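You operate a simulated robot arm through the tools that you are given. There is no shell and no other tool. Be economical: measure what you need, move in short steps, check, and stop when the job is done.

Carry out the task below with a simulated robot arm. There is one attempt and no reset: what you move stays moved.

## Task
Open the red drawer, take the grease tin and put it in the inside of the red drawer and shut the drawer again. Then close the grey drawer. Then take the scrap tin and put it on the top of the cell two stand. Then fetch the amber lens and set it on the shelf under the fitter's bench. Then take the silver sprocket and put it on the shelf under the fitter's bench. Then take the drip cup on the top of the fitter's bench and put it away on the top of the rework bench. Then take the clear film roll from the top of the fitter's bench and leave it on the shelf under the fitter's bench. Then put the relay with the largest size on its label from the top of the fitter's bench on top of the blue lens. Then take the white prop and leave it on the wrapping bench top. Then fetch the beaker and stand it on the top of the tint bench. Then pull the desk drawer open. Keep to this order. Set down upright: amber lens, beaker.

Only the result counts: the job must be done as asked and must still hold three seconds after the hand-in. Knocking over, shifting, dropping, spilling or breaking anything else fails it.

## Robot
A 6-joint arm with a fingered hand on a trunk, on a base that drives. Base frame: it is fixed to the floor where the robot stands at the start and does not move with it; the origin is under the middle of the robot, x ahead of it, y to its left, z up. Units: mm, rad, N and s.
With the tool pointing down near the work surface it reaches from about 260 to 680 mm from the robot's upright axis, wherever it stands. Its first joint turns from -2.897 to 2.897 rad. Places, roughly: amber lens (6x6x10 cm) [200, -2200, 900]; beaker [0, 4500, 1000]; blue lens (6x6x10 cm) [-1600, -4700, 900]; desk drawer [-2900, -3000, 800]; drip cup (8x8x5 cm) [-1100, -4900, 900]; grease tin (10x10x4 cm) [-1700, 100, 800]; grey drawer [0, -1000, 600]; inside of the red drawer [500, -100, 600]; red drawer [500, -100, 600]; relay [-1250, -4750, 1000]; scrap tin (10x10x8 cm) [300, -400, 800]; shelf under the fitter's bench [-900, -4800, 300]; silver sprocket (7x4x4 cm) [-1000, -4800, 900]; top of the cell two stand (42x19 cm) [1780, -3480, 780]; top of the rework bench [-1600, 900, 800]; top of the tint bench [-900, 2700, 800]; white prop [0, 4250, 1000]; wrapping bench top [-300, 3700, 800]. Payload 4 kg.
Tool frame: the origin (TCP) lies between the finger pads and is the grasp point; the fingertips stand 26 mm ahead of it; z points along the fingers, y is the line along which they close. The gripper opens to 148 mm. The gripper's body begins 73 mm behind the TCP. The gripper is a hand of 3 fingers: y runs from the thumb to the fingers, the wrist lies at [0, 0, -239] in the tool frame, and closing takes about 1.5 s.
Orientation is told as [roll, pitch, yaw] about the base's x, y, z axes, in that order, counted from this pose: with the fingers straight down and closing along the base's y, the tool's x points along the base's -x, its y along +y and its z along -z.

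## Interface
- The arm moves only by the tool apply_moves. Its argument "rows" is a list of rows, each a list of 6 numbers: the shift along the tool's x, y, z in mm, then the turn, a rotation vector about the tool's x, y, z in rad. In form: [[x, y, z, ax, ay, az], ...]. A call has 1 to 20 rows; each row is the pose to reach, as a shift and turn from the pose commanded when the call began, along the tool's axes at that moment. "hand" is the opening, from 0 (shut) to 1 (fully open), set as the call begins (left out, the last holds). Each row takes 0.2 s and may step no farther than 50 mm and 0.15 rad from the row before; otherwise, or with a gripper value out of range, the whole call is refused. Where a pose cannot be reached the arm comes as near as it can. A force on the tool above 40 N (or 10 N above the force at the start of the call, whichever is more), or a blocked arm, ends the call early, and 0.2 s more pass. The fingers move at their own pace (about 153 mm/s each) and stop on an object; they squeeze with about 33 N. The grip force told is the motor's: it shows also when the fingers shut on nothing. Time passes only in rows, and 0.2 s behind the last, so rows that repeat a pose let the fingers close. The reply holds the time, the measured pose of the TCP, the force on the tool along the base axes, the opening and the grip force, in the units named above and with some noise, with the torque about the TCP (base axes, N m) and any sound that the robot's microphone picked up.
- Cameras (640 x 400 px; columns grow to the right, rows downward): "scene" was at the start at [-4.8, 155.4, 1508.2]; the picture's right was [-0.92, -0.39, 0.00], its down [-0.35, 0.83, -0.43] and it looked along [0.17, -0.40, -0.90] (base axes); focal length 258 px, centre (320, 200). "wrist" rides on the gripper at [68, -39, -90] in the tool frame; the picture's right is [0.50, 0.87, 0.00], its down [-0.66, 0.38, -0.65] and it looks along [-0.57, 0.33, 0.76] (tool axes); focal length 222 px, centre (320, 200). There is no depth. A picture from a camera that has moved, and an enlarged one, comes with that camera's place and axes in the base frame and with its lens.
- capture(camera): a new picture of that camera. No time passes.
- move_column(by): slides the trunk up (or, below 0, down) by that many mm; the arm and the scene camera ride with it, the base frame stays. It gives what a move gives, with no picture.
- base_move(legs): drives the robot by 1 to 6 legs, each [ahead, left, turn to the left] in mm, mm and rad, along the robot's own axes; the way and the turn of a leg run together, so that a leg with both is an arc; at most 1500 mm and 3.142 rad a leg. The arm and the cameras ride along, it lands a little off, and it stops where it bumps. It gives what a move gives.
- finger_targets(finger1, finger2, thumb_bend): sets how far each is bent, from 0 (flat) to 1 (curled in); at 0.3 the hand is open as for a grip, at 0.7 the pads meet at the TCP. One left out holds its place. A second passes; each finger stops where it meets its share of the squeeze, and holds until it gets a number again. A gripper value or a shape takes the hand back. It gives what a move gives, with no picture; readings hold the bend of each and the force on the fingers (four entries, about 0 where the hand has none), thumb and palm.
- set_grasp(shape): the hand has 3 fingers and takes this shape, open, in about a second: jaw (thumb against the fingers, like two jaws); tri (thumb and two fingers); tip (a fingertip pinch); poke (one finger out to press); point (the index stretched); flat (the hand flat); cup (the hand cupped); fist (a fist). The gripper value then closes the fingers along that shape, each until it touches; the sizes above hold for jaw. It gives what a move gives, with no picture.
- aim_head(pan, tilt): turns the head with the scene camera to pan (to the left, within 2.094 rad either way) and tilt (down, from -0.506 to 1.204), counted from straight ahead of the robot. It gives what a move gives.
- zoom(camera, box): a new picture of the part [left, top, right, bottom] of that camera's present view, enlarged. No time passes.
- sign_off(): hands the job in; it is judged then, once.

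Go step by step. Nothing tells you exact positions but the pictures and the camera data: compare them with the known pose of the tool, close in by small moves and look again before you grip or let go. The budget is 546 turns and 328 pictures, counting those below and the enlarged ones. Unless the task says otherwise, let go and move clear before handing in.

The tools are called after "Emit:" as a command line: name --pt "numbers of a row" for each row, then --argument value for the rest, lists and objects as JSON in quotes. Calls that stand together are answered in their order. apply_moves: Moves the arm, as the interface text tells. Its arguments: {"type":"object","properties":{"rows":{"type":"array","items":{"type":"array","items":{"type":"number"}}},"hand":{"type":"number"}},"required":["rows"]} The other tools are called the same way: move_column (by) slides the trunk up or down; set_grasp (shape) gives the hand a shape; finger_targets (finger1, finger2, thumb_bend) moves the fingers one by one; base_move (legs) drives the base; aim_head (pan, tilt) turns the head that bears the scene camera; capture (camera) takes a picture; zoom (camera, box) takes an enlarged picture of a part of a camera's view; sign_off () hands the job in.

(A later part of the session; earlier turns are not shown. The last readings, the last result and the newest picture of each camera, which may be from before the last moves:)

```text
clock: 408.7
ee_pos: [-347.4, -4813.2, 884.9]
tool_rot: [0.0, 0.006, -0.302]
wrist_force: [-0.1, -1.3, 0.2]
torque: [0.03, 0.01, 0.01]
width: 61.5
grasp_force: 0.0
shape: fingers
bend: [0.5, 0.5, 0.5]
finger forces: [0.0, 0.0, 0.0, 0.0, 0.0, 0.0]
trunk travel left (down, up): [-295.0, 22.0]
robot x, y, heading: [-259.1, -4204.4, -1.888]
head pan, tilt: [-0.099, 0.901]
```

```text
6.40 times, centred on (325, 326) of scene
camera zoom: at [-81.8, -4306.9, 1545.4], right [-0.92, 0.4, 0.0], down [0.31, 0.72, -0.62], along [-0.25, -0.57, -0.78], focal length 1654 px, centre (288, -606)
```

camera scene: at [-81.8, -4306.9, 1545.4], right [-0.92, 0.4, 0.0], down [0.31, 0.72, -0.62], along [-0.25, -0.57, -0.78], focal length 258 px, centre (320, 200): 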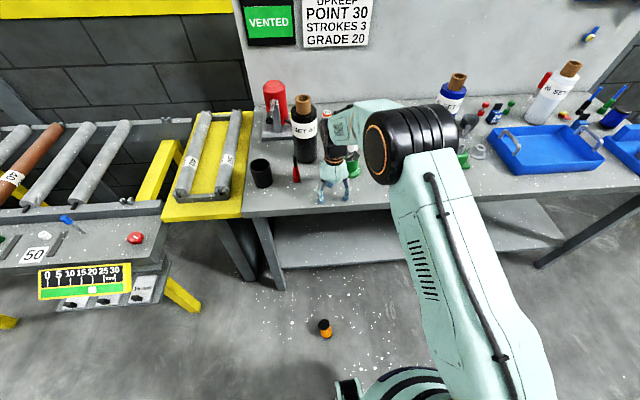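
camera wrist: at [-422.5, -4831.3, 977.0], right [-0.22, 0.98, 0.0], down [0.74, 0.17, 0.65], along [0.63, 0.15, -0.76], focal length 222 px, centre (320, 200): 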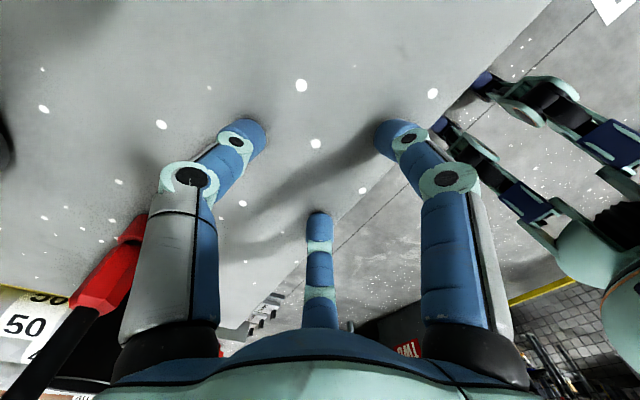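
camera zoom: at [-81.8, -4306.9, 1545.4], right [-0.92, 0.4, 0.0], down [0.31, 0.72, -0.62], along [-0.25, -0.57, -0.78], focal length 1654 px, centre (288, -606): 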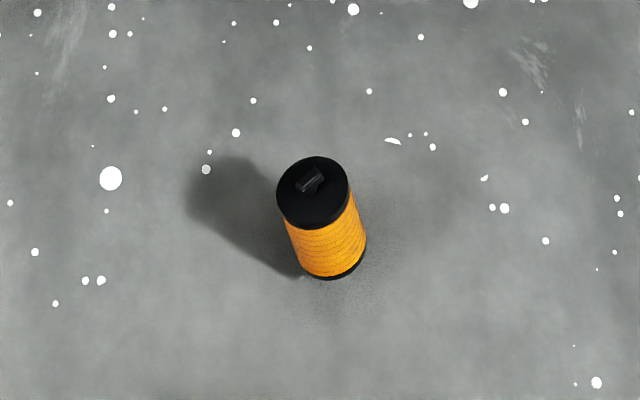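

Luckily it landed intact, standing knob-up on the floor. I'll tip it over with a push and regrasp it from the floor as before (that grip worked). Retract, lower, and line up.

Emit:
apply_moves --pt "0 0 -40 0 0 0" --pt "0 20 -80 0 0 0" --pt "-10 65 -80 0 0 0" --pt "-20 110 -80 0 0 0" --pt "-28 155 -80 0 0 0" --pt "-28 192 -80 0 0 0" --hand 0

Emit:
base_move --legs '[[-270, 0, 0]]'

Emit:
move_column --by -290

Emit:
apply_moves --pt "0 0 45 0 0 0" --pt "0 0 90 0 0 0" --pt "0 0 135 0 0 0" --pt "0 0 180 0 0 0" --pt "0 0 225 0 0 0" --pt "0 0 270 0 0 0" --pt "0 0 315 0 0 0" --pt "0 0 360 0 0 0" --pt "0 0 405 0 0 0" --pt "0 0 450 0 0 0" --pt "0 0 495 0 0 0" --pt "0 0 540 0 0 0" --pt "0 0 580 0 0 0"

Emit:
capture --camera "scene"

```text
clock: 410.1
ee_pos: [-265.8, -4634.9, 963.1]
tool_rot: [-0.002, 0.004, -0.301]
wrist_force: [0.8, -0.7, -0.1]
torque: [-0.02, 0.0, 0.0]
width: 0.0
grasp_force: 33.2
shape: jaw
bend: [0.7, 0.7, 0.7]
finger forces: [0.0, 0.1, 0.0, 0.0, 0.1, 0.1]
trunk travel left (down, up): [-295.0, 22.0]
robot x, y, heading: [-260.6, -4199.9, -1.886]
head pan, tilt: [-0.099, 0.901]
```

```text
clock: 412.0
ee_pos: [-181.6, -4379.0, 963.9]
tool_rot: [0.001, 0.005, -0.299]
wrist_force: [-0.4, 0.0, 0.7]
torque: [-0.01, -0.02, 0.01]
width: 0.1
grasp_force: 32.9
shape: jaw
bend: [0.7, 0.7, 0.7]
finger forces: [0.1, 0.0, 0.0, 0.0, 0.0, 0.0]
trunk travel left (down, up): [-295.0, 22.0]
robot x, y, heading: [-177.6, -3942.7, -1.881]
head pan, tilt: [-0.099, 0.901]
```

```text
clock: 414.9
ee_pos: [-182.0, -4379.0, 673.0]
tool_rot: [0.001, 0.005, -0.302]
wrist_force: [0.5, 0.1, 0.1]
torque: [0.02, -0.02, -0.02]
width: 0.0
grasp_force: 33.4
shape: jaw
bend: [0.7, 0.7, 0.7]
finger forces: [0.0, 0.0, 0.0, 0.0, 0.0, 0.0]
trunk travel left (down, up): [-5.0, 312.0]
robot x, y, heading: [-177.1, -3945.4, -1.886]
head pan, tilt: [-0.099, 0.901]
```

```text
clock: 417.7
ee_pos: [-184.9, -4375.8, 94.0]
tool_rot: [0.0, 0.005, -0.3]
wrist_force: [0.1, -0.7, 0.5]
torque: [0.03, 0.0, 0.03]
width: 0.1
grasp_force: 32.7
shape: jaw
bend: [0.7, 0.7, 0.7]
finger forces: [0.0, 0.1, 0.0, 0.1, 0.0, 0.0]
trunk travel left (down, up): [-5.0, 312.0]
robot x, y, heading: [-174.9, -3941.7, -1.878]
head pan, tilt: [-0.099, 0.901]
```

```text
109 pictures are left
camera scene: at [-14.9, -4099.0, 1249.8], right [-0.92, 0.4, 0.0], down [0.31, 0.72, -0.62], along [-0.25, -0.57, -0.78], focal length 258 px, centre (320, 200)
```

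scene: 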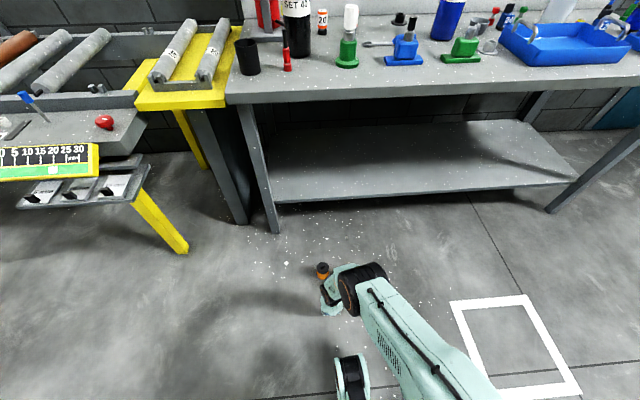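

Push it over gently with the closed hand by driving ahead.

Emit:
base_move --legs '[[120, 0, 0], [60, 0, 0]]'

Emit:
base_move --legs '[[-100, 0, 0]]'

Emit:
apply_moves --pt "0 0 -45 0 0 0" --pt "0 0 -90 0 0 0" --pt "0 0 -135 0 0 0" --pt "0 0 -180 0 0 0" --hand 1

Emit:
capture --camera "scene"

```text
clock: 419.5
ee_pos: [-239.3, -4548.0, 93.9]
tool_rot: [0.0, 0.006, -0.3]
wrist_force: [0.4, -0.1, 0.7]
torque: [0.0, 0.0, 0.0]
width: 0.0
grasp_force: 33.3
shape: jaw
bend: [0.7, 0.7, 0.7]
finger forces: [0.0, 0.1, 0.1, 0.0, 0.0, 0.0]
trunk travel left (down, up): [-5.0, 312.0]
robot x, y, heading: [-230.1, -4114.5, -1.886]
head pan, tilt: [-0.099, 0.901]
```

```text
clock: 420.7
ee_pos: [-209.0, -4452.3, 94.1]
tool_rot: [0.0, 0.005, -0.301]
wrist_force: [-0.6, -0.2, -0.3]
torque: [-0.02, -0.07, -0.01]
width: 0.1
grasp_force: 33.1
shape: jaw
bend: [0.7, 0.7, 0.7]
finger forces: [0.0, 0.1, 0.1, 0.0, 0.1, 0.1]
trunk travel left (down, up): [-5.0, 312.0]
robot x, y, heading: [-202.5, -4018.0, -1.881]
head pan, tilt: [-0.099, 0.901]
```

```text
clock: 421.7
ee_pos: [-207.6, -4450.0, 275.5]
tool_rot: [0.0, 0.004, -0.3]
wrist_force: [-0.4, -0.6, 0.6]
torque: [0.01, 0.03, 0.02]
width: 148.2
grasp_force: 0.1
shape: jaw
bend: [0.3, 0.3, 0.3]
finger forces: [0.1, 0.1, 0.0, 0.0, 0.0, 0.0]
trunk travel left (down, up): [-5.0, 312.0]
robot x, y, heading: [-195.1, -4019.1, -1.878]
head pan, tilt: [-0.099, 0.901]
```

```text
108 pictures are left
camera scene: at [-39.2, -4174.6, 1249.8], right [-0.92, 0.4, 0.0], down [0.31, 0.72, -0.62], along [-0.25, -0.57, -0.78], focal length 258 px, centre (320, 200)
```

scene: 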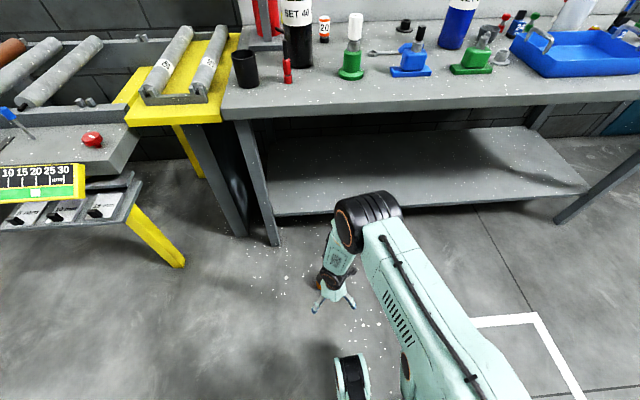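

Emit:
capture --camera "wrist"

Emit:
zoom --camera "scene" --box '[260, 240, 380, 315]'

```text
107 pictures are left
camera wrist: at [-283.8, -4468.1, 367.1], right [-0.22, 0.98, 0.0], down [0.74, 0.16, 0.65], along [0.63, 0.15, -0.76], focal length 222 px, centre (320, 200)
```

wrist: 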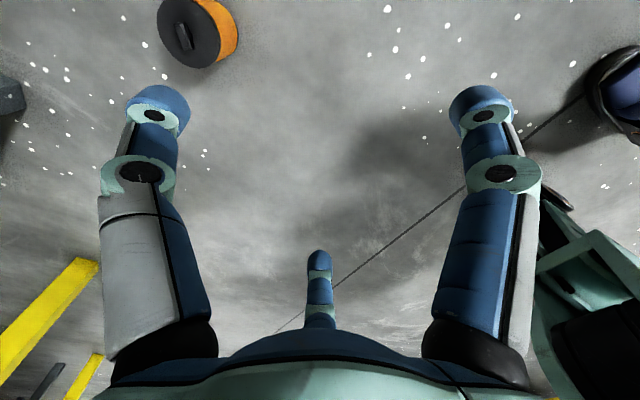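

```text
5.33 times, centred on (320, 278) of scene
camera zoom: at [-39.2, -4174.6, 1249.8], right [-0.92, 0.4, 0.0], down [0.31, 0.72, -0.62], along [-0.25, -0.57, -0.78], focal length 1379 px, centre (320, -213)
```

zoom: 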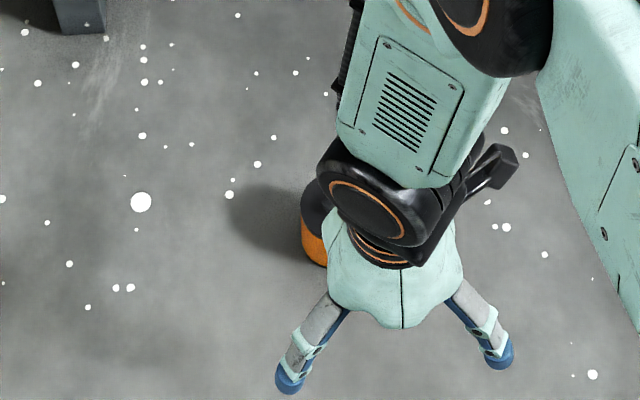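

It only slid, still standing. I'll grip it from above, tilt it, and lay it down on the floor that way. Move over it.

Emit:
base_move --legs '[[135, 60, 0]]'

Emit:
apply_moves --pt "25 -2 20 0 0 0" --pt "49 -3 60 0 0 0"

Emit:
capture --camera "wrist"

```text
clock: 423.0
ee_pos: [-191.1, -4596.5, 274.1]
tool_rot: [0.001, 0.004, -0.302]
wrist_force: [0.6, 0.7, 0.1]
torque: [-0.02, 0.0, 0.01]
width: 147.7
grasp_force: 0.1
shape: jaw
bend: [0.3, 0.3, 0.3]
finger forces: [0.1, 0.0, 0.0, 0.0, 0.0, 0.0]
trunk travel left (down, up): [-5.0, 312.0]
robot x, y, heading: [-181.8, -4165.9, -1.88]
head pan, tilt: [-0.099, 0.901]
```

```text
clock: 423.6
ee_pos: [-239.7, -4584.4, 215.3]
tool_rot: [0.0, 0.006, -0.299]
wrist_force: [0.8, 0.9, -0.7]
torque: [-0.02, 0.01, -0.02]
width: 148.0
grasp_force: 0.0
shape: jaw
bend: [0.3, 0.3, 0.3]
finger forces: [0.0, 0.0, 0.0, 0.0, 0.1, 0.1]
trunk travel left (down, up): [-5.0, 312.0]
robot x, y, heading: [-181.5, -4164.4, -1.881]
head pan, tilt: [-0.099, 0.901]
```

```text
105 pictures are left
camera wrist: at [-315.2, -4601.2, 307.4], right [-0.22, 0.98, 0.0], down [0.74, 0.17, 0.65], along [0.63, 0.15, -0.76], focal length 222 px, centre (320, 200)
```

wrist: 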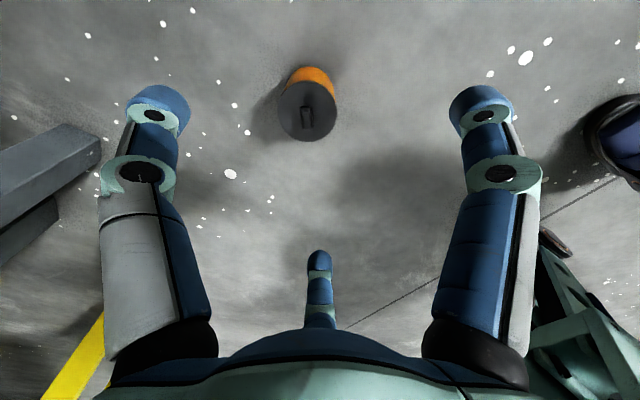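

Emit:
apply_moves --pt "-3 -11 20 0 0 0" --pt "-3 -11 65 0 0 0" --pt "-3 -11 110 0 0 0" --pt "-3 -11 143 0 0 0"

Emit:
apply_moves --pt "0 0 0 0 0 0" --pt "0 0 0 0 0 0" --pt "0 0 0 0 0 0" --pt "0 0 0 0 0 0" --pt "0 0 0 0 0 0" --pt "0 0 0 0 0 0" --hand 0

Emit:
apply_moves --pt "0 0 -30 0 0 0" --pt "0 0 -65 0 0 0"

Emit:
capture --camera "wrist"

```text
clock: 424.6
ee_pos: [-240.9, -4596.2, 71.9]
tool_rot: [0.0, 0.004, -0.301]
wrist_force: [-0.2, -0.5, -0.4]
torque: [0.03, -0.04, 0.01]
width: 147.8
grasp_force: 0.0
shape: jaw
bend: [0.3, 0.3, 0.3]
finger forces: [0.0, 0.0, 0.0, 0.1, 0.0, 0.0]
trunk travel left (down, up): [-5.0, 312.0]
robot x, y, heading: [-183.0, -4167.2, -1.879]
head pan, tilt: [-0.099, 0.901]
```

```text
clock: 426.0
ee_pos: [-242.4, -4595.2, 72.5]
tool_rot: [0.0, 0.006, -0.303]
wrist_force: [0.9, 0.0, 0.3]
torque: [0.01, 0.0, -0.01]
width: 50.8
grasp_force: 33.1
shape: jaw
bend: [0.77, 0.39, 0.7]
finger forces: [29.7, 29.8, 0.0, 0.0, 29.5, 0.0]
trunk travel left (down, up): [-5.0, 312.0]
robot x, y, heading: [-182.5, -4163.2, -1.881]
head pan, tilt: [-0.099, 0.901]
```

```text
clock: 426.6
ee_pos: [-240.2, -4595.3, 137.2]
tool_rot: [-0.001, 0.004, -0.302]
wrist_force: [-0.1, -0.8, -0.9]
torque: [-0.01, 0.03, 0.01]
width: 50.9
grasp_force: 32.8
shape: jaw
bend: [0.77, 0.39, 0.7]
finger forces: [29.8, 29.8, 0.1, 0.0, 29.8, 0.0]
trunk travel left (down, up): [-5.0, 312.0]
robot x, y, heading: [-182.6, -4167.9, -1.882]
head pan, tilt: [-0.099, 0.901]
```

```text
104 pictures are left
camera wrist: at [-315.9, -4614.2, 230.2], right [-0.22, 0.98, 0.0], down [0.74, 0.17, 0.65], along [0.63, 0.15, -0.76], focal length 222 px, centre (320, 200)
```

wrist: 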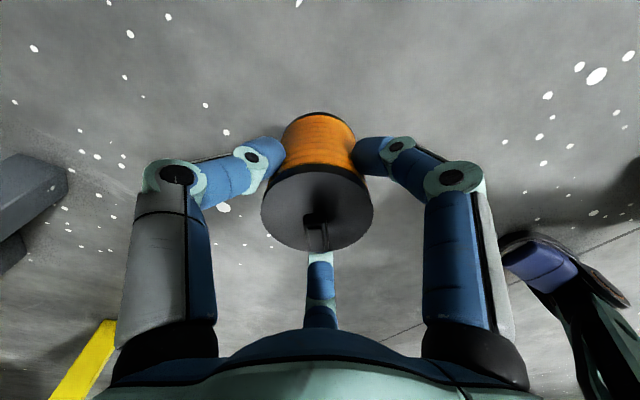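

Held coaxially. Rotate it about its axis so its foot bar will later lie fore-aft (more stable), then tilt and lay it on the floor.

Emit:
apply_moves --pt "0 0 0 0 0 0.14" --pt "0 0 0 0 0 0.28" --pt "0 0 0 0 0 0.42" --pt "0 0 0 0 0 0.56" --pt "0 0 0 0 0 0.7" --pt "0 0 0 0 0 0.84" --pt "0 0 0 0 0 0.98" --pt "0 0 0 0 0 1.12" --pt "0 0 0 0 0 1.26" --pt "0 0 0 0 0 1.4" --pt "0 0 0 0 0 1.54" --pt "0 0 0 0 0 1.68" --pt "0 0 0 0 0 1.82" --pt "0 0 0 0 0 1.96" --pt "0 0 0 0 0 2.1"

Emit:
apply_moves --pt "0 0 0 -0.064 -0.111 0" --pt "0 0 0 -0.128 -0.223 0" --pt "0 0 0 -0.192 -0.334 0" --pt "0 0 0 -0.256 -0.446 0" --pt "0 0 0 -0.32 -0.557 0" --pt "0 0 0 -0.384 -0.669 0" --pt "0 0 0 -0.448 -0.78 0"

Emit:
capture --camera "wrist"

```text
clock: 429.8
ee_pos: [-240.7, -4596.6, 136.4]
tool_rot: [-0.004, -0.002, -2.404]
wrist_force: [0.2, 0.9, -1.7]
torque: [0.03, 0.01, -0.01]
width: 50.6
grasp_force: 32.9
shape: jaw
bend: [0.77, 0.39, 0.7]
finger forces: [29.8, 29.8, 0.0, 0.1, 29.5, 0.1]
trunk travel left (down, up): [-5.0, 312.0]
robot x, y, heading: [-183.5, -4165.9, -1.877]
head pan, tilt: [-0.099, 0.901]
```

```text
clock: 431.4
ee_pos: [-222.6, -4602.5, 138.1]
tool_rot: [0.555, -0.759, -2.636]
wrist_force: [0.0, 0.1, -0.5]
torque: [0.02, -0.02, 0.0]
width: 49.5
grasp_force: 32.5
shape: jaw
bend: [0.77, 0.39, 0.7]
finger forces: [29.6, 29.9, 0.0, 0.0, 31.2, 0.0]
out of reach, approached as far as the arm can: row 1, 2, 3, 4, 5, 6, 7
trunk travel left (down, up): [-5.0, 312.0]
robot x, y, heading: [-181.1, -4164.9, -1.881]
head pan, tilt: [-0.099, 0.901]
```

```text
103 pictures are left
camera wrist: at [-184.0, -4489.3, 134.2], right [0.95, -0.32, -0.01], down [0.03, 0.04, 1.0], along [-0.31, -0.95, 0.05], focal length 222 px, centre (320, 200)
```

wrist: 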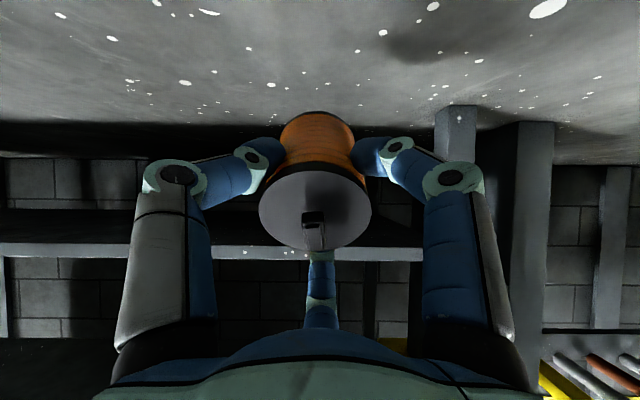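

Tilted with the bar vertical. Lower until the rim touches, then release.

Emit:
apply_moves --pt "14 -8 12 0 0 0" --pt "28 -16 24 0 0 0" --pt "38 -21 34 0 0 0" --pt "45 -25 40 0 0 0" --pt "50 -28 44 0 0 0" --pt "55 -31 49 0 0 0"

Emit:
finger_targets --finger1 0.45 --finger2 0.35 --thumb_bend 0.45

Emit:
capture --camera "wrist"

```text
clock: 432.8
ee_pos: [-219.4, -4598.9, 81.3]
tool_rot: [0.552, -0.75, -2.623]
wrist_force: [-0.6, 0.2, -1.4]
torque: [0.06, -0.05, -0.01]
width: 49.8
grasp_force: 32.8
shape: jaw
bend: [0.77, 0.39, 0.7]
finger forces: [29.4, 29.9, 0.0, 0.0, 31.5, 0.1]
out of reach, approached as far as the arm can: row 1, 4, 5, 6
trunk travel left (down, up): [-5.0, 312.0]
robot x, y, heading: [-184.8, -4166.5, -1.879]
head pan, tilt: [-0.099, 0.901]
```

```text
clock: 433.8
ee_pos: [-219.0, -4599.7, 80.3]
tool_rot: [0.55, -0.751, -2.623]
wrist_force: [-0.3, 0.4, 0.3]
torque: [0.03, -0.04, -0.03]
width: 78.2
grasp_force: 0.1
shape: fingers
bend: [0.45, 0.35, 0.45]
finger forces: [0.1, 0.0, 0.0, 0.1, 0.0, 0.1]
trunk travel left (down, up): [-5.0, 312.0]
robot x, y, heading: [-181.8, -4165.4, -1.88]
head pan, tilt: [-0.099, 0.901]
```

```text
102 pictures are left
camera wrist: at [-181.8, -4486.3, 78.5], right [0.95, -0.31, -0.01], down [0.02, 0.03, 1.0], along [-0.31, -0.95, 0.04], focal length 222 px, centre (320, 200)
```

wrist: 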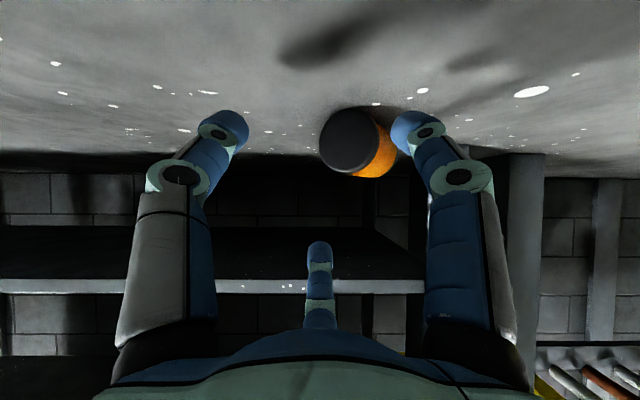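

It lies on the floor now. Raise and straighten the hand, then locate it.

Emit:
apply_moves --pt "-30 17 -27 0 0 0" --pt "-60 34 -54 0 0 0" --pt "-90 50 -80 0.075 0.105 0.03" --pt "-110 62 -98 0.15 0.209 0.059" --pt "-124 70 -110 0.225 0.314 0.089" --pt "-124 70 -110 0.3 0.419 0.118" --pt "-124 70 -110 0.375 0.523 0.148" --pt "-124 70 -110 0.45 0.628 0.177" --pt "-124 70 -110 0.524 0.732 0.207" --hand 1

Emit:
capture --camera "wrist"

```text
clock: 435.8
ee_pos: [-226.4, -4598.1, 262.2]
tool_rot: [0.032, -0.093, -2.598]
wrist_force: [0.2, 0.0, 0.9]
torque: [-0.03, 0.02, -0.04]
width: 148.0
grasp_force: 0.0
shape: jaw
bend: [0.3, 0.3, 0.3]
finger forces: [0.1, 0.0, 0.0, 0.0, 0.0, 0.1]
out of reach, approached as far as the arm can: row 9
trunk travel left (down, up): [-5.0, 312.0]
robot x, y, heading: [-183.4, -4163.8, -1.876]
head pan, tilt: [-0.099, 0.901]
```

```text
101 pictures are left
camera wrist: at [-183.1, -4524.4, 346.3], right [0.88, -0.48, -0.02], down [-0.32, -0.61, 0.72], along [-0.36, -0.63, -0.69], focal length 222 px, centre (320, 200)
```

wrist: 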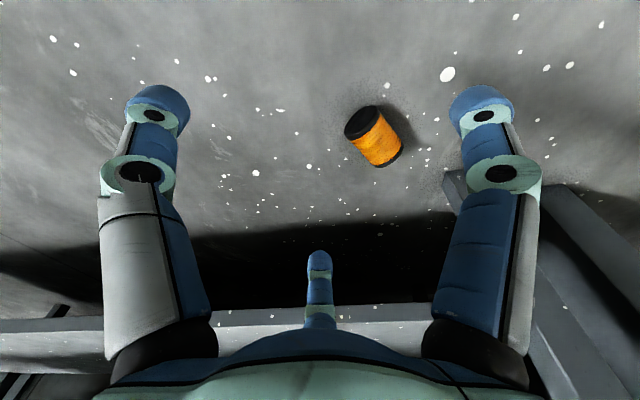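

Emit:
base_move --legs '[[140, 90, 0]]'

Emit:
apply_moves --pt "-2 -9 30 0.016 0.046 0.14" --pt "-4 -18 60 0.032 0.093 0.28" --pt "-5 -27 90 0.032 0.093 0.42"

Emit:
capture --camera "wrist"

```text
clock: 437.3
ee_pos: [-185.1, -4757.3, 263.2]
tool_rot: [0.032, -0.095, -2.602]
wrist_force: [0.7, 0.2, -0.1]
torque: [-0.03, 0.01, 0.02]
width: 148.1
grasp_force: 0.1
shape: jaw
bend: [0.3, 0.3, 0.3]
finger forces: [0.0, 0.0, 0.0, 0.0, 0.0, 0.0]
trunk travel left (down, up): [-5.0, 312.0]
robot x, y, heading: [-143.1, -4322.8, -1.884]
head pan, tilt: [-0.099, 0.901]
```

```text
clock: 438.1
ee_pos: [-208.7, -4742.8, 169.7]
tool_rot: [0.017, 0.01, -3.019]
wrist_force: [-0.3, 0.4, 0.0]
torque: [-0.01, 0.02, 0.0]
width: 147.9
grasp_force: 0.0
shape: jaw
bend: [0.3, 0.3, 0.3]
finger forces: [0.1, 0.1, 0.0, 0.1, 0.1, 0.0]
trunk travel left (down, up): [-5.0, 312.0]
robot x, y, heading: [-142.4, -4323.8, -1.886]
head pan, tilt: [-0.099, 0.901]
```

```text
100 pictures are left
camera wrist: at [-146.5, -4695.7, 263.0], right [0.6, -0.8, 0.02], down [-0.61, -0.44, 0.65], along [-0.51, -0.41, -0.76], focal length 222 px, centre (320, 200)
```

wrist: 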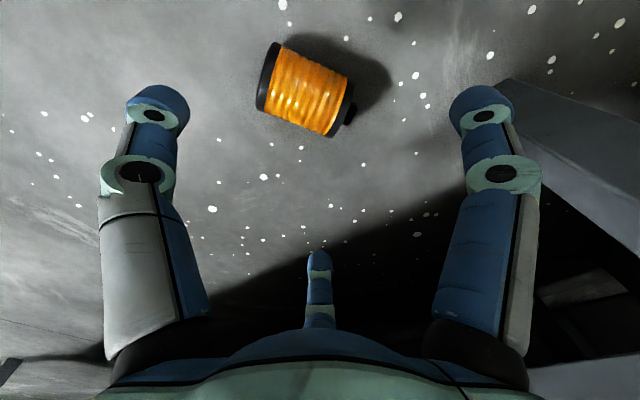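

Emit:
apply_moves --pt "4 -10 40 0.017 -0.01 -0.06" --pt "8 -21 80 0.017 -0.01 -0.12" --pt "8 -21 110 0.017 -0.01 -0.12" --pt "8 -21 131 0.017 -0.01 -0.12"

Emit:
capture --camera "wrist"

```text
clock: 439.1
ee_pos: [-202.8, -4723.4, 41.0]
tool_rot: [0.0, -0.003, -2.9]
wrist_force: [-0.3, 0.2, 0.0]
torque: [0.02, -0.02, -0.04]
width: 147.9
grasp_force: 0.0
shape: jaw
bend: [0.3, 0.3, 0.3]
finger forces: [0.0, 0.1, 0.0, 0.0, 0.0, 0.0]
trunk travel left (down, up): [-5.0, 312.0]
robot x, y, heading: [-140.9, -4327.1, -1.886]
head pan, tilt: [-0.099, 0.901]
```

```text
99 pictures are left
camera wrist: at [-145.9, -4669.9, 131.7], right [0.69, -0.72, 0.0], down [-0.54, -0.52, 0.66], along [-0.47, -0.45, -0.76], focal length 222 px, centre (320, 200)
```

wrist: 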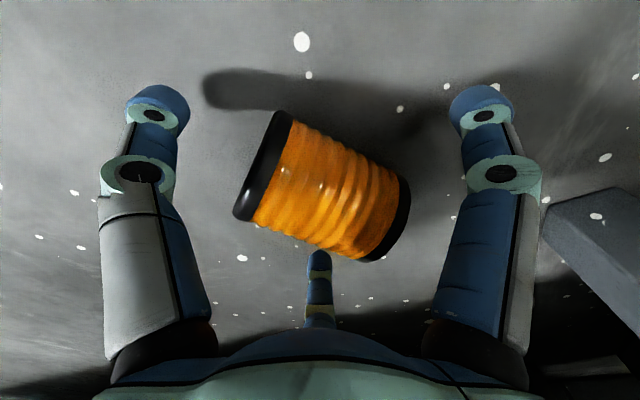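

Emit:
apply_moves --pt "0 0 3 0 0 0" --pt "0 0 3 0 0 0" --pt "0 0 3 0 0 0" --pt "0 0 3 0 0 0" --pt "0 0 3 0 0 0" --pt "0 0 3 0 0 0" --pt "0 0 3 0 0 0" --hand 0

Emit:
apply_moves --pt "0 0 -30 0 0 0" --pt "0 0 -75 0 0 0" --pt "0 0 -120 0 0 0" --pt "0 0 -165 0 0 0" --pt "0 0 -210 0 0 0"

Emit:
capture --camera "wrist"

```text
clock: 440.7
ee_pos: [-202.8, -4723.2, 37.0]
tool_rot: [0.0, -0.001, -2.9]
wrist_force: [1.3, 0.7, -1.4]
torque: [0.01, -0.01, 0.01]
width: 23.6
grasp_force: 32.8
shape: jaw
bend: [0.78, 0.79, 0.74]
finger forces: [15.4, 21.3, 0.0, 0.1, 24.7, 11.5]
trunk travel left (down, up): [-5.0, 312.0]
robot x, y, heading: [-138.7, -4327.3, -1.885]
head pan, tilt: [-0.099, 0.901]
```

```text
clock: 441.9
ee_pos: [-200.0, -4722.0, 248.4]
tool_rot: [-0.001, 0.0, -2.899]
wrist_force: [0.2, -0.5, -1.7]
torque: [0.04, -0.02, 0.01]
width: 23.3
grasp_force: 33.3
shape: jaw
bend: [0.77, 0.79, 0.74]
finger forces: [14.7, 20.9, 0.1, 0.0, 24.6, 10.6]
trunk travel left (down, up): [-5.0, 312.0]
robot x, y, heading: [-139.1, -4322.4, -1.887]
head pan, tilt: [-0.099, 0.901]
```

```text
98 pictures are left
camera wrist: at [-143.8, -4668.4, 341.5], right [0.69, -0.72, 0.0], down [-0.55, -0.53, 0.65], along [-0.47, -0.45, -0.76], focal length 222 px, centre (320, 200)
```

wrist: 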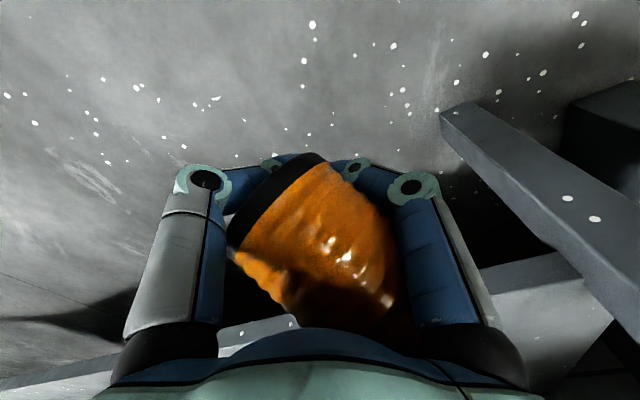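

Squeezed into the palm again – grip was below the lens' equator. Put it back and regrip higher.

Emit:
apply_moves --pt "0 0 45 0 0 0" --pt "0 0 90 0 0 0" --pt "0 0 135 0 0 0" --pt "0 0 180 0 0 0" --pt "0 0 212 0 0 0"

Emit:
apply_moves --pt "0 0 0 0 0 0" --pt "0 0 0 0 0 0" --pt "0 0 0 0 0 0" --pt "0 0 0 0 0 0" --pt "0 0 -20 0 0 0" --pt "0 0 -60 0 0 0" --pt "0 0 -100 0 0 0" --hand 1

Emit:
capture --camera "wrist"

```text
clock: 443.1
ee_pos: [-199.7, -4722.9, 35.4]
tool_rot: [-0.001, 0.0, -2.898]
wrist_force: [-0.5, 0.1, -0.4]
torque: [0.01, 0.02, 0.02]
width: 22.8
grasp_force: 32.8
shape: jaw
bend: [0.77, 0.79, 0.73]
finger forces: [13.9, 20.2, 0.1, 0.0, 24.5, 9.7]
trunk travel left (down, up): [-5.0, 312.0]
robot x, y, heading: [-139.0, -4324.3, -1.886]
head pan, tilt: [-0.099, 0.901]
```

```text
clock: 444.7
ee_pos: [-201.0, -4720.4, 137.0]
tool_rot: [0.0, 0.001, -2.901]
wrist_force: [0.2, 0.0, -0.7]
torque: [0.04, 0.0, -0.01]
width: 148.1
grasp_force: 0.1
shape: jaw
bend: [0.3, 0.3, 0.3]
finger forces: [0.0, 0.0, 0.0, 0.1, 0.0, 0.1]
trunk travel left (down, up): [-5.0, 312.0]
robot x, y, heading: [-143.3, -4325.1, -1.888]
head pan, tilt: [-0.099, 0.901]
```

```text
97 pictures are left
camera wrist: at [-144.1, -4666.8, 227.9], right [0.69, -0.72, 0.0], down [-0.55, -0.52, 0.65], along [-0.47, -0.45, -0.76], focal length 222 px, centre (320, 200)
```

wrist: 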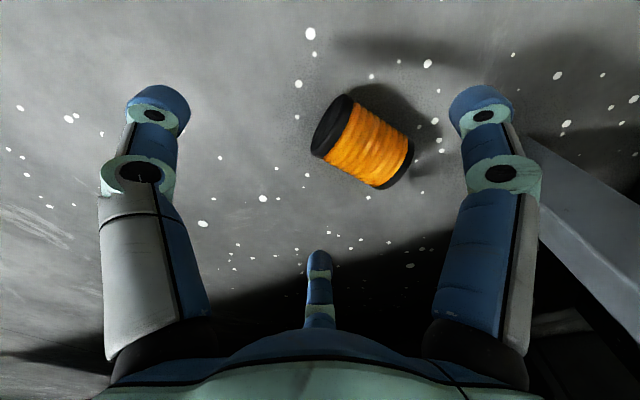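

Emit:
base_move --legs '[[40, 0, 0]]'

Emit:
apply_moves --pt "13 5 30 0 0 0.015" --pt "26 9 60 0 0 0.03" --pt "26 9 88 0 0 0.03"

Emit:
capture --camera "wrist"

```text
clock: 445.5
ee_pos: [-213.6, -4756.9, 134.5]
tool_rot: [0.001, 0.0, -2.899]
wrist_force: [-0.3, 0.2, 0.2]
torque: [-0.01, 0.01, 0.01]
width: 147.7
grasp_force: 0.1
shape: jaw
bend: [0.3, 0.3, 0.3]
finger forces: [0.0, 0.0, 0.1, 0.1, 0.1, 0.0]
trunk travel left (down, up): [-5.0, 312.0]
robot x, y, heading: [-150.4, -4362.5, -1.884]
head pan, tilt: [-0.099, 0.901]
```

```text
clock: 446.3
ee_pos: [-186.5, -4761.2, 46.4]
tool_rot: [0.0, -0.001, -2.929]
wrist_force: [-0.2, -0.1, -0.2]
torque: [0.02, 0.02, 0.0]
width: 148.1
grasp_force: 0.0
shape: jaw
bend: [0.3, 0.3, 0.3]
finger forces: [0.0, 0.0, 0.0, 0.0, 0.0, 0.1]
trunk travel left (down, up): [-5.0, 312.0]
robot x, y, heading: [-153.5, -4359.2, -1.888]
head pan, tilt: [-0.099, 0.901]
```

```text
96 pictures are left
camera wrist: at [-128.4, -4709.2, 139.4], right [0.67, -0.74, 0.0], down [-0.56, -0.51, 0.65], along [-0.49, -0.44, -0.76], focal length 222 px, centre (320, 200)
```

wrist: 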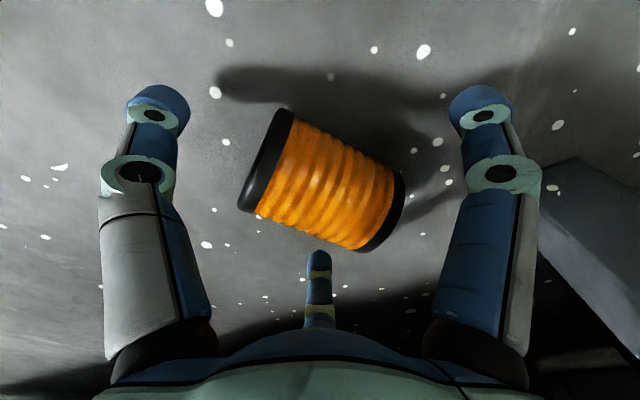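

Emit:
apply_moves --pt "0 0 0 0 0 0" --pt "0 0 0 0 0 0" --pt "0 0 0 0 0 0" --pt "0 0 0 0 0 0" --pt "0 0 0 0 0 0" --pt "0 0 0 0 0 0" --hand 0

Emit:
capture --camera "wrist"

```text
clock: 447.7
ee_pos: [-186.5, -4760.9, 46.8]
tool_rot: [0.001, 0.001, -2.929]
wrist_force: [-0.6, 0.4, 0.3]
torque: [-0.04, -0.02, -0.03]
width: 63.7
grasp_force: 33.1
shape: jaw
bend: [0.77, 0.38, 0.7]
finger forces: [26.2, 26.4, 0.0, 0.1, 29.8, 0.0]
trunk travel left (down, up): [-5.0, 312.0]
robot x, y, heading: [-153.0, -4359.9, -1.888]
head pan, tilt: [-0.099, 0.901]
```

```text
95 pictures are left
camera wrist: at [-128.5, -4708.8, 139.4], right [0.67, -0.74, 0.0], down [-0.56, -0.51, 0.65], along [-0.49, -0.44, -0.76], focal length 222 px, centre (320, 200)
```

wrist: 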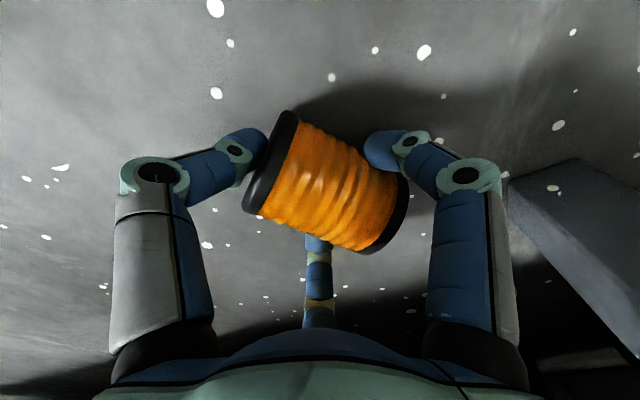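

Proper grip this time. Lift, back out, raise, and turn the hand with the thumb forward.

Emit:
apply_moves --pt "0 0 -40 0 0 0" --pt "0 0 -85 0 0 0" --pt "0 0 -130 0 0 0" --pt "0 0 -175 0 0 0" --pt "0 0 -220 0 0 0" --pt "0 0 -265 0 0 0" --pt "0 0 -290 0 0 0"

Emit:
base_move --legs '[[-480, 0, 0], [0, -350, 0]]'

Emit:
move_column --by 290

Emit:
apply_moves --pt "0 15 -35 0 0 -0.1375" --pt "0 30 -70 0 0 -0.275" --pt "0 45 -105 0 0 -0.4125" --pt "0 60 -140 0 0 -0.55" --pt "0 70 -175 0 0 -0.6875" --pt "0 80 -210 0 0 -0.825" --pt "0 80 -245 0 0 -0.9625" --pt "0 80 -275 0 0 -1.1" --pt "0 80 -280 0 0 -1.2375" --pt "0 80 -280 0 0 -1.375" --pt "0 80 -280 0 0 -1.5125" --pt "0 80 -280 0 0 -1.65" --pt "0 80 -280 0 0 -1.7875" --pt "0 80 -280 0 0 -1.925" --pt "0 80 -280 0 0 -2.0625" --pt "0 80 -280 0 0 -2.2" --pt "0 80 -280 0 0 -2.3375" --pt "0 80 -280 0 0 -2.475" --pt "0 80 -280 0 0 -2.612"

Emit:
apply_moves --pt "0 0 0 0.143 0 0" --pt "0 0 0 0.286 0 0" --pt "0 0 0 0.428 0 0" --pt "0 0 0 0.571 0 0" --pt "0 0 0 0.714 0 0" --pt "0 0 0 0.857 0 0" --pt "0 0 0 1.0 0 0" --pt "0 0 0 1.143 0 0" --pt "0 0 0 1.285 0 0" --pt "0 0 0 1.428 0 0" --pt "0 0 0 1.571 0 0"

Emit:
capture --camera "wrist"

```text
clock: 449.3
ee_pos: [-184.2, -4760.2, 337.8]
tool_rot: [0.001, 0.0, -2.929]
wrist_force: [-0.3, 0.4, -1.8]
torque: [0.04, 0.03, 0.03]
width: 63.1
grasp_force: 33.3
shape: jaw
bend: [0.77, 0.38, 0.7]
finger forces: [26.3, 26.4, 0.0, 0.0, 29.6, 0.1]
trunk travel left (down, up): [-5.0, 312.0]
robot x, y, heading: [-157.3, -4362.3, -1.88]
head pan, tilt: [-0.099, 0.901]
```

```text
clock: 454.1
ee_pos: [-371.7, -4195.3, 337.8]
tool_rot: [0.001, -0.001, -2.932]
wrist_force: [-0.7, 0.0, -1.9]
torque: [0.03, 0.02, -0.02]
width: 63.1
grasp_force: 33.0
shape: jaw
bend: [0.77, 0.38, 0.7]
finger forces: [26.1, 26.4, 0.0, 0.1, 29.5, 0.0]
trunk travel left (down, up): [-5.0, 312.0]
robot x, y, heading: [-338.5, -3797.7, -1.885]
head pan, tilt: [-0.099, 0.901]
```

```text
clock: 457.0
ee_pos: [-372.3, -4195.7, 626.5]
tool_rot: [0.002, 0.001, -2.932]
wrist_force: [0.5, 0.2, -0.9]
torque: [0.0, -0.01, -0.04]
width: 62.9
grasp_force: 32.6
shape: jaw
bend: [0.77, 0.38, 0.7]
finger forces: [26.2, 26.3, 0.0, 0.1, 29.4, 0.0]
trunk travel left (down, up): [-295.0, 22.0]
robot x, y, heading: [-340.7, -3795.4, -1.891]
head pan, tilt: [-0.099, 0.901]
```

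```text
clock: 461.0
ee_pos: [-354.1, -4274.3, 906.5]
tool_rot: [0.0, 0.0, -0.318]
wrist_force: [-0.1, 0.5, -0.8]
torque: [-0.04, 0.0, -0.01]
width: 62.5
grasp_force: 33.1
shape: jaw
bend: [0.77, 0.38, 0.7]
finger forces: [26.1, 26.4, 0.0, 0.0, 29.1, 0.0]
trunk travel left (down, up): [-295.0, 22.0]
robot x, y, heading: [-341.9, -3796.9, -1.886]
head pan, tilt: [-0.099, 0.901]
```

```text
clock: 463.4
ee_pos: [-354.3, -4274.5, 907.3]
tool_rot: [-1.572, 0.001, -0.319]
wrist_force: [0.1, 0.4, -2.7]
torque: [0.06, -0.04, 0.0]
width: 61.8
grasp_force: 32.7
shape: jaw
bend: [0.77, 0.39, 0.7]
finger forces: [26.5, 26.1, 0.0, 0.1, 28.8, 0.0]
out of reach, approached as far as the arm can: row 4
trunk travel left (down, up): [-295.0, 22.0]
robot x, y, heading: [-335.8, -3796.7, -1.883]
head pan, tilt: [-0.099, 0.901]
```

```text
94 pictures are left
camera wrist: at [-390.5, -4168.1, 948.7], right [-0.48, 0.15, -0.87], down [0.83, 0.41, -0.38], along [0.3, -0.9, -0.32], focal length 222 px, centre (320, 200)
```

wrist: 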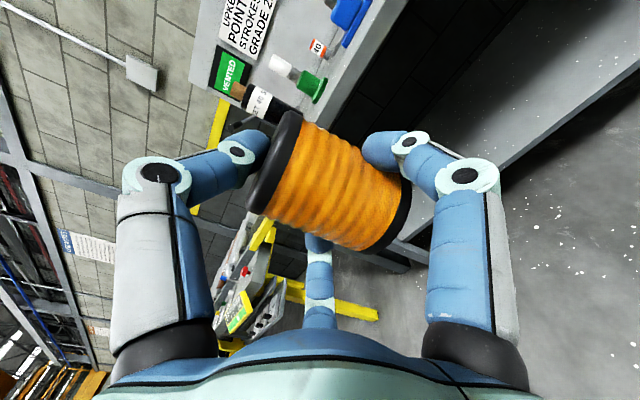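

Flat end is up. Lower trunk and arm as before.

Emit:
move_column --by -290

Emit:
apply_moves --pt "0 40 12 0 0 0" --pt "0 80 24 0 0 0" --pt "0 120 36 0 0 0" --pt "0 160 48 0 0 0" --pt "0 200 60 0 0 0" --pt "0 240 68 0 0 0" --pt "0 276 70 0 0 0"

Emit:
apply_moves --pt "0 0 0 0 0 0"

```text
clock: 466.3
ee_pos: [-355.2, -4274.5, 616.8]
tool_rot: [-1.571, 0.001, -0.32]
wrist_force: [-0.2, -0.4, -1.4]
torque: [0.02, -0.01, 0.01]
width: 61.9
grasp_force: 32.8
shape: jaw
bend: [0.77, 0.39, 0.7]
finger forces: [26.4, 26.1, 0.0, 0.0, 28.6, 0.0]
trunk travel left (down, up): [-5.0, 312.0]
robot x, y, heading: [-340.3, -3798.6, -1.886]
head pan, tilt: [-0.099, 0.901]
```

```text
clock: 467.9
ee_pos: [-377.4, -4342.2, 340.2]
tool_rot: [-1.57, 0.0, -0.32]
wrist_force: [-0.1, 1.2, -1.9]
torque: [0.05, 0.03, 0.0]
width: 62.0
grasp_force: 33.2
shape: jaw
bend: [0.77, 0.39, 0.7]
finger forces: [26.5, 26.3, 0.0, 0.0, 28.6, 0.1]
trunk travel left (down, up): [-5.0, 312.0]
robot x, y, heading: [-341.3, -3797.2, -1.888]
head pan, tilt: [-0.099, 0.901]
```

```text
clock: 468.3
ee_pos: [-377.0, -4343.9, 339.3]
tool_rot: [-1.57, 0.001, -0.32]
wrist_force: [0.5, 0.6, -0.8]
torque: [0.01, -0.02, -0.01]
width: 61.8
grasp_force: 32.8
shape: jaw
bend: [0.77, 0.39, 0.7]
finger forces: [26.5, 26.2, 0.0, 0.0, 28.6, 0.1]
trunk travel left (down, up): [-5.0, 312.0]
robot x, y, heading: [-339.2, -3797.1, -1.882]
head pan, tilt: [-0.099, 0.901]
```

Emit:
base_move --legs '[[410, 0, 0], [85, 0, 0]]'

Emit:
capture --camera "wrist"

```text
clock: 471.5
ee_pos: [-532.1, -4813.9, 340.5]
tool_rot: [-1.571, 0.0, -0.318]
wrist_force: [0.6, -0.2, -1.7]
torque: [0.02, 0.01, 0.02]
width: 61.9
grasp_force: 33.0
shape: jaw
bend: [0.77, 0.39, 0.7]
finger forces: [26.4, 26.2, 0.0, 0.0, 28.5, 0.0]
trunk travel left (down, up): [-5.0, 312.0]
robot x, y, heading: [-493.5, -4272.1, -1.883]
head pan, tilt: [-0.099, 0.901]
```

```text
93 pictures are left
camera wrist: at [-567.4, -4707.8, 381.1], right [-0.47, 0.16, -0.87], down [0.83, 0.41, -0.38], along [0.3, -0.9, -0.33], focal length 222 px, centre (320, 200)
```

wrist: 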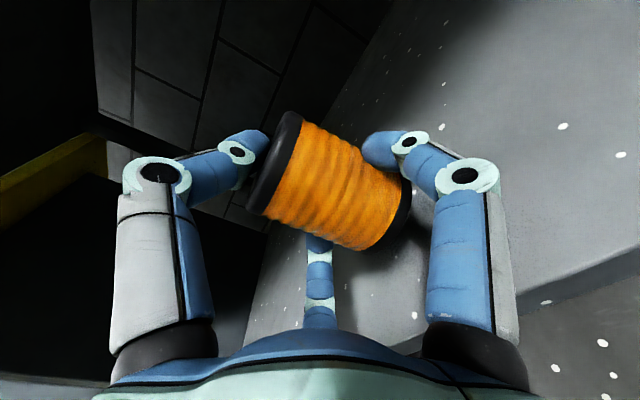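

Emit:
apply_moves --pt "0 6 0 0 0 0" --pt "0 12 0 0 0 0" --pt "0 18 0 0 0 0" --pt "0 21 0 0 0 0"

Emit:
apply_moves --pt "0 1.5 0 0 0 0" --pt "0 3 0 0 0 0"

```text
clock: 472.5
ee_pos: [-532.2, -4815.1, 319.5]
tool_rot: [-1.572, 0.0, -0.32]
wrist_force: [-0.1, -0.1, -1.3]
torque: [-0.02, -0.03, -0.01]
width: 61.6
grasp_force: 32.8
shape: jaw
bend: [0.77, 0.39, 0.7]
finger forces: [26.4, 26.1, 0.1, 0.1, 28.5, 0.1]
trunk travel left (down, up): [-5.0, 312.0]
robot x, y, heading: [-495.5, -4268.9, -1.886]
head pan, tilt: [-0.099, 0.901]
```

```text
clock: 473.1
ee_pos: [-532.3, -4814.1, 316.5]
tool_rot: [-1.571, 0.0, -0.32]
wrist_force: [0.6, -0.4, -1.6]
torque: [0.05, 0.0, -0.01]
width: 61.7
grasp_force: 32.9
shape: jaw
bend: [0.77, 0.39, 0.7]
finger forces: [26.4, 26.1, 0.0, 0.0, 28.4, 0.0]
trunk travel left (down, up): [-5.0, 312.0]
robot x, y, heading: [-496.1, -4270.0, -1.884]
head pan, tilt: [-0.099, 0.901]
```

Emit:
apply_moves --pt "0 1.5 0 0 0 0" --pt "0 3 0 0 0 0"

Emit:
apply_moves --pt "0 1 0 0 0 0" --pt "0 2 0 0 0 0"

```text
clock: 473.7
ee_pos: [-532.4, -4814.5, 313.3]
tool_rot: [-1.575, 0.001, -0.32]
wrist_force: [-0.5, 0.2, 5.4]
torque: [-0.09, 0.0, -0.03]
width: 61.8
grasp_force: 33.1
shape: jaw
bend: [0.77, 0.39, 0.7]
finger forces: [26.1, 26.1, 0.0, 0.1, 34.0, 0.0]
trunk travel left (down, up): [-5.0, 312.0]
robot x, y, heading: [-490.9, -4268.2, -1.888]
head pan, tilt: [-0.099, 0.901]
```

```text
clock: 474.3
ee_pos: [-532.3, -4815.9, 312.7]
tool_rot: [-1.575, 0.002, -0.319]
wrist_force: [-0.7, 1.3, 11.2]
torque: [-0.19, 0.02, -0.02]
width: 62.9
grasp_force: 33.1
shape: jaw
bend: [0.77, 0.39, 0.7]
finger forces: [26.2, 26.4, 0.0, 0.0, 36.5, 0.1]
trunk travel left (down, up): [-5.0, 312.0]
robot x, y, heading: [-499.6, -4269.9, -1.886]
head pan, tilt: [-0.099, 0.901]
```

Light contact. Ease the side fingers as before.

Emit:
finger_targets --finger1 0.75 --finger2 0.75

Emit:
finger_targets --finger1 0.47 --finger2 0.43

Emit:
capture --camera "wrist"

```text
clock: 475.3
ee_pos: [-533.5, -4815.4, 313.4]
tool_rot: [-1.575, 0.0, -0.32]
wrist_force: [0.7, -1.0, 27.8]
torque: [-0.47, 0.15, -0.03]
width: 48.4
grasp_force: 28.0
shape: fingers
bend: [0.49, 0.52, 0.7]
finger forces: [10.4, 10.8, 0.0, 0.1, 34.8, 0.1]
trunk travel left (down, up): [-5.0, 312.0]
robot x, y, heading: [-494.5, -4266.6, -1.884]
head pan, tilt: [-0.099, 0.901]
```

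```text
clock: 476.3
ee_pos: [-532.4, -4814.1, 314.2]
tool_rot: [-1.577, -0.001, -0.318]
wrist_force: [2.0, -1.4, 32.4]
torque: [-0.5, 0.2, 0.05]
width: 62.9
grasp_force: 16.8
shape: fingers
bend: [0.47, 0.43, 0.7]
finger forces: [0.0, 0.0, 0.0, 0.1, 32.3, 0.0]
trunk travel left (down, up): [-5.0, 312.0]
robot x, y, heading: [-494.7, -4267.5, -1.887]
head pan, tilt: [-0.099, 0.901]
```

```text
92 pictures are left
camera wrist: at [-567.5, -4707.4, 354.0], right [-0.48, 0.15, -0.87], down [0.83, 0.41, -0.38], along [0.3, -0.9, -0.32], focal length 222 px, centre (320, 200)
```

wrist: 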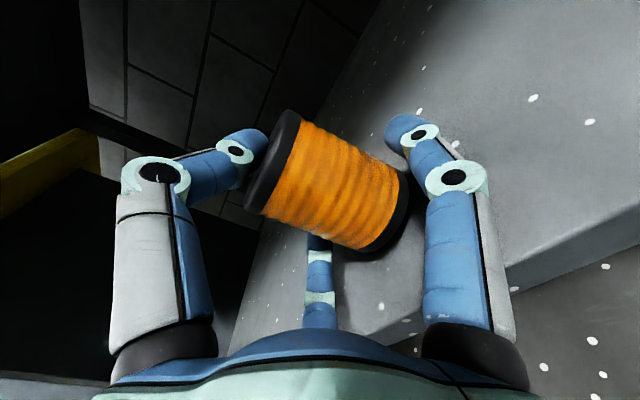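

Pinned and standing. Switch to jaw mode (thumb fixed) and raise in small steps.

Emit:
apply_moves --pt "0 0 0 0 0 0" --pt "0 0 0 0 0 0" --hand 0.55

```text
clock: 476.9
ee_pos: [-533.3, -4813.0, 311.2]
tool_rot: [-1.568, 0.002, -0.322]
wrist_force: [0.4, 0.4, -0.3]
torque: [0.02, -0.01, -0.01]
width: 81.4
grasp_force: 0.1
shape: jaw
bend: [0.34, 0.34, 0.7]
finger forces: [0.1, 0.0, 0.0, 0.1, 0.1, 0.0]
trunk travel left (down, up): [-5.0, 312.0]
robot x, y, heading: [-493.7, -4267.9, -1.888]
head pan, tilt: [-0.099, 0.901]
```

Emit:
capture --camera "wrist"

```text
91 pictures are left
camera wrist: at [-567.7, -4707.3, 351.6], right [-0.47, 0.16, -0.87], down [0.83, 0.42, -0.38], along [0.3, -0.9, -0.33], focal length 222 px, centre (320, 200)
```

wrist: 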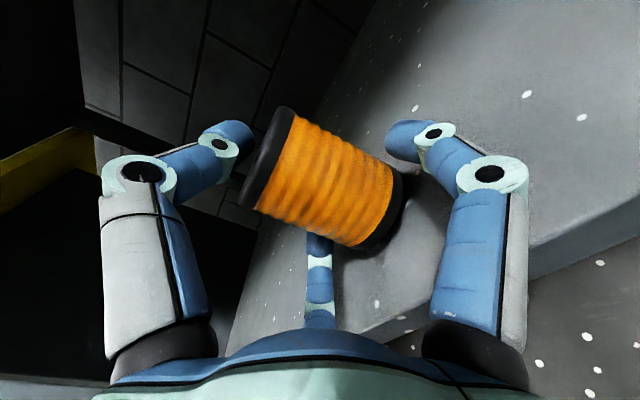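

It stands free! Open a little more, then withdraw straight back carefully.

Emit:
apply_moves --pt "0 0 0 0 0 0" --pt "0 0 0 0 0 0" --pt "0 0 -10 0 0 0" --pt "0 0 -25 0 0 0" --pt "0 0 -45 0 0 0" --pt "0 0 -70 0 0 0" --hand 0.7

Emit:
capture --camera "wrist"

```text
clock: 478.3
ee_pos: [-510.2, -4753.4, 314.7]
tool_rot: [-1.584, -0.003, -0.32]
wrist_force: [0.2, -0.5, 0.2]
torque: [0.01, -0.03, -0.03]
width: 103.2
grasp_force: 0.0
shape: jaw
bend: [0.28, 0.28, 0.74]
finger forces: [0.0, 0.0, 0.0, 0.0, 0.0, 0.1]
trunk travel left (down, up): [-5.0, 312.0]
robot x, y, heading: [-490.4, -4266.5, -1.883]
head pan, tilt: [-0.099, 0.901]
```

```text
90 pictures are left
camera wrist: at [-545.7, -4645.8, 353.9], right [-0.47, 0.15, -0.87], down [0.83, 0.41, -0.38], along [0.3, -0.9, -0.32], focal length 222 px, centre (320, 200)
```

wrist: 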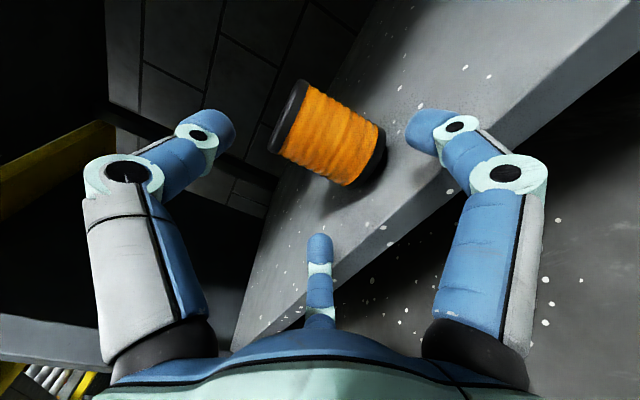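

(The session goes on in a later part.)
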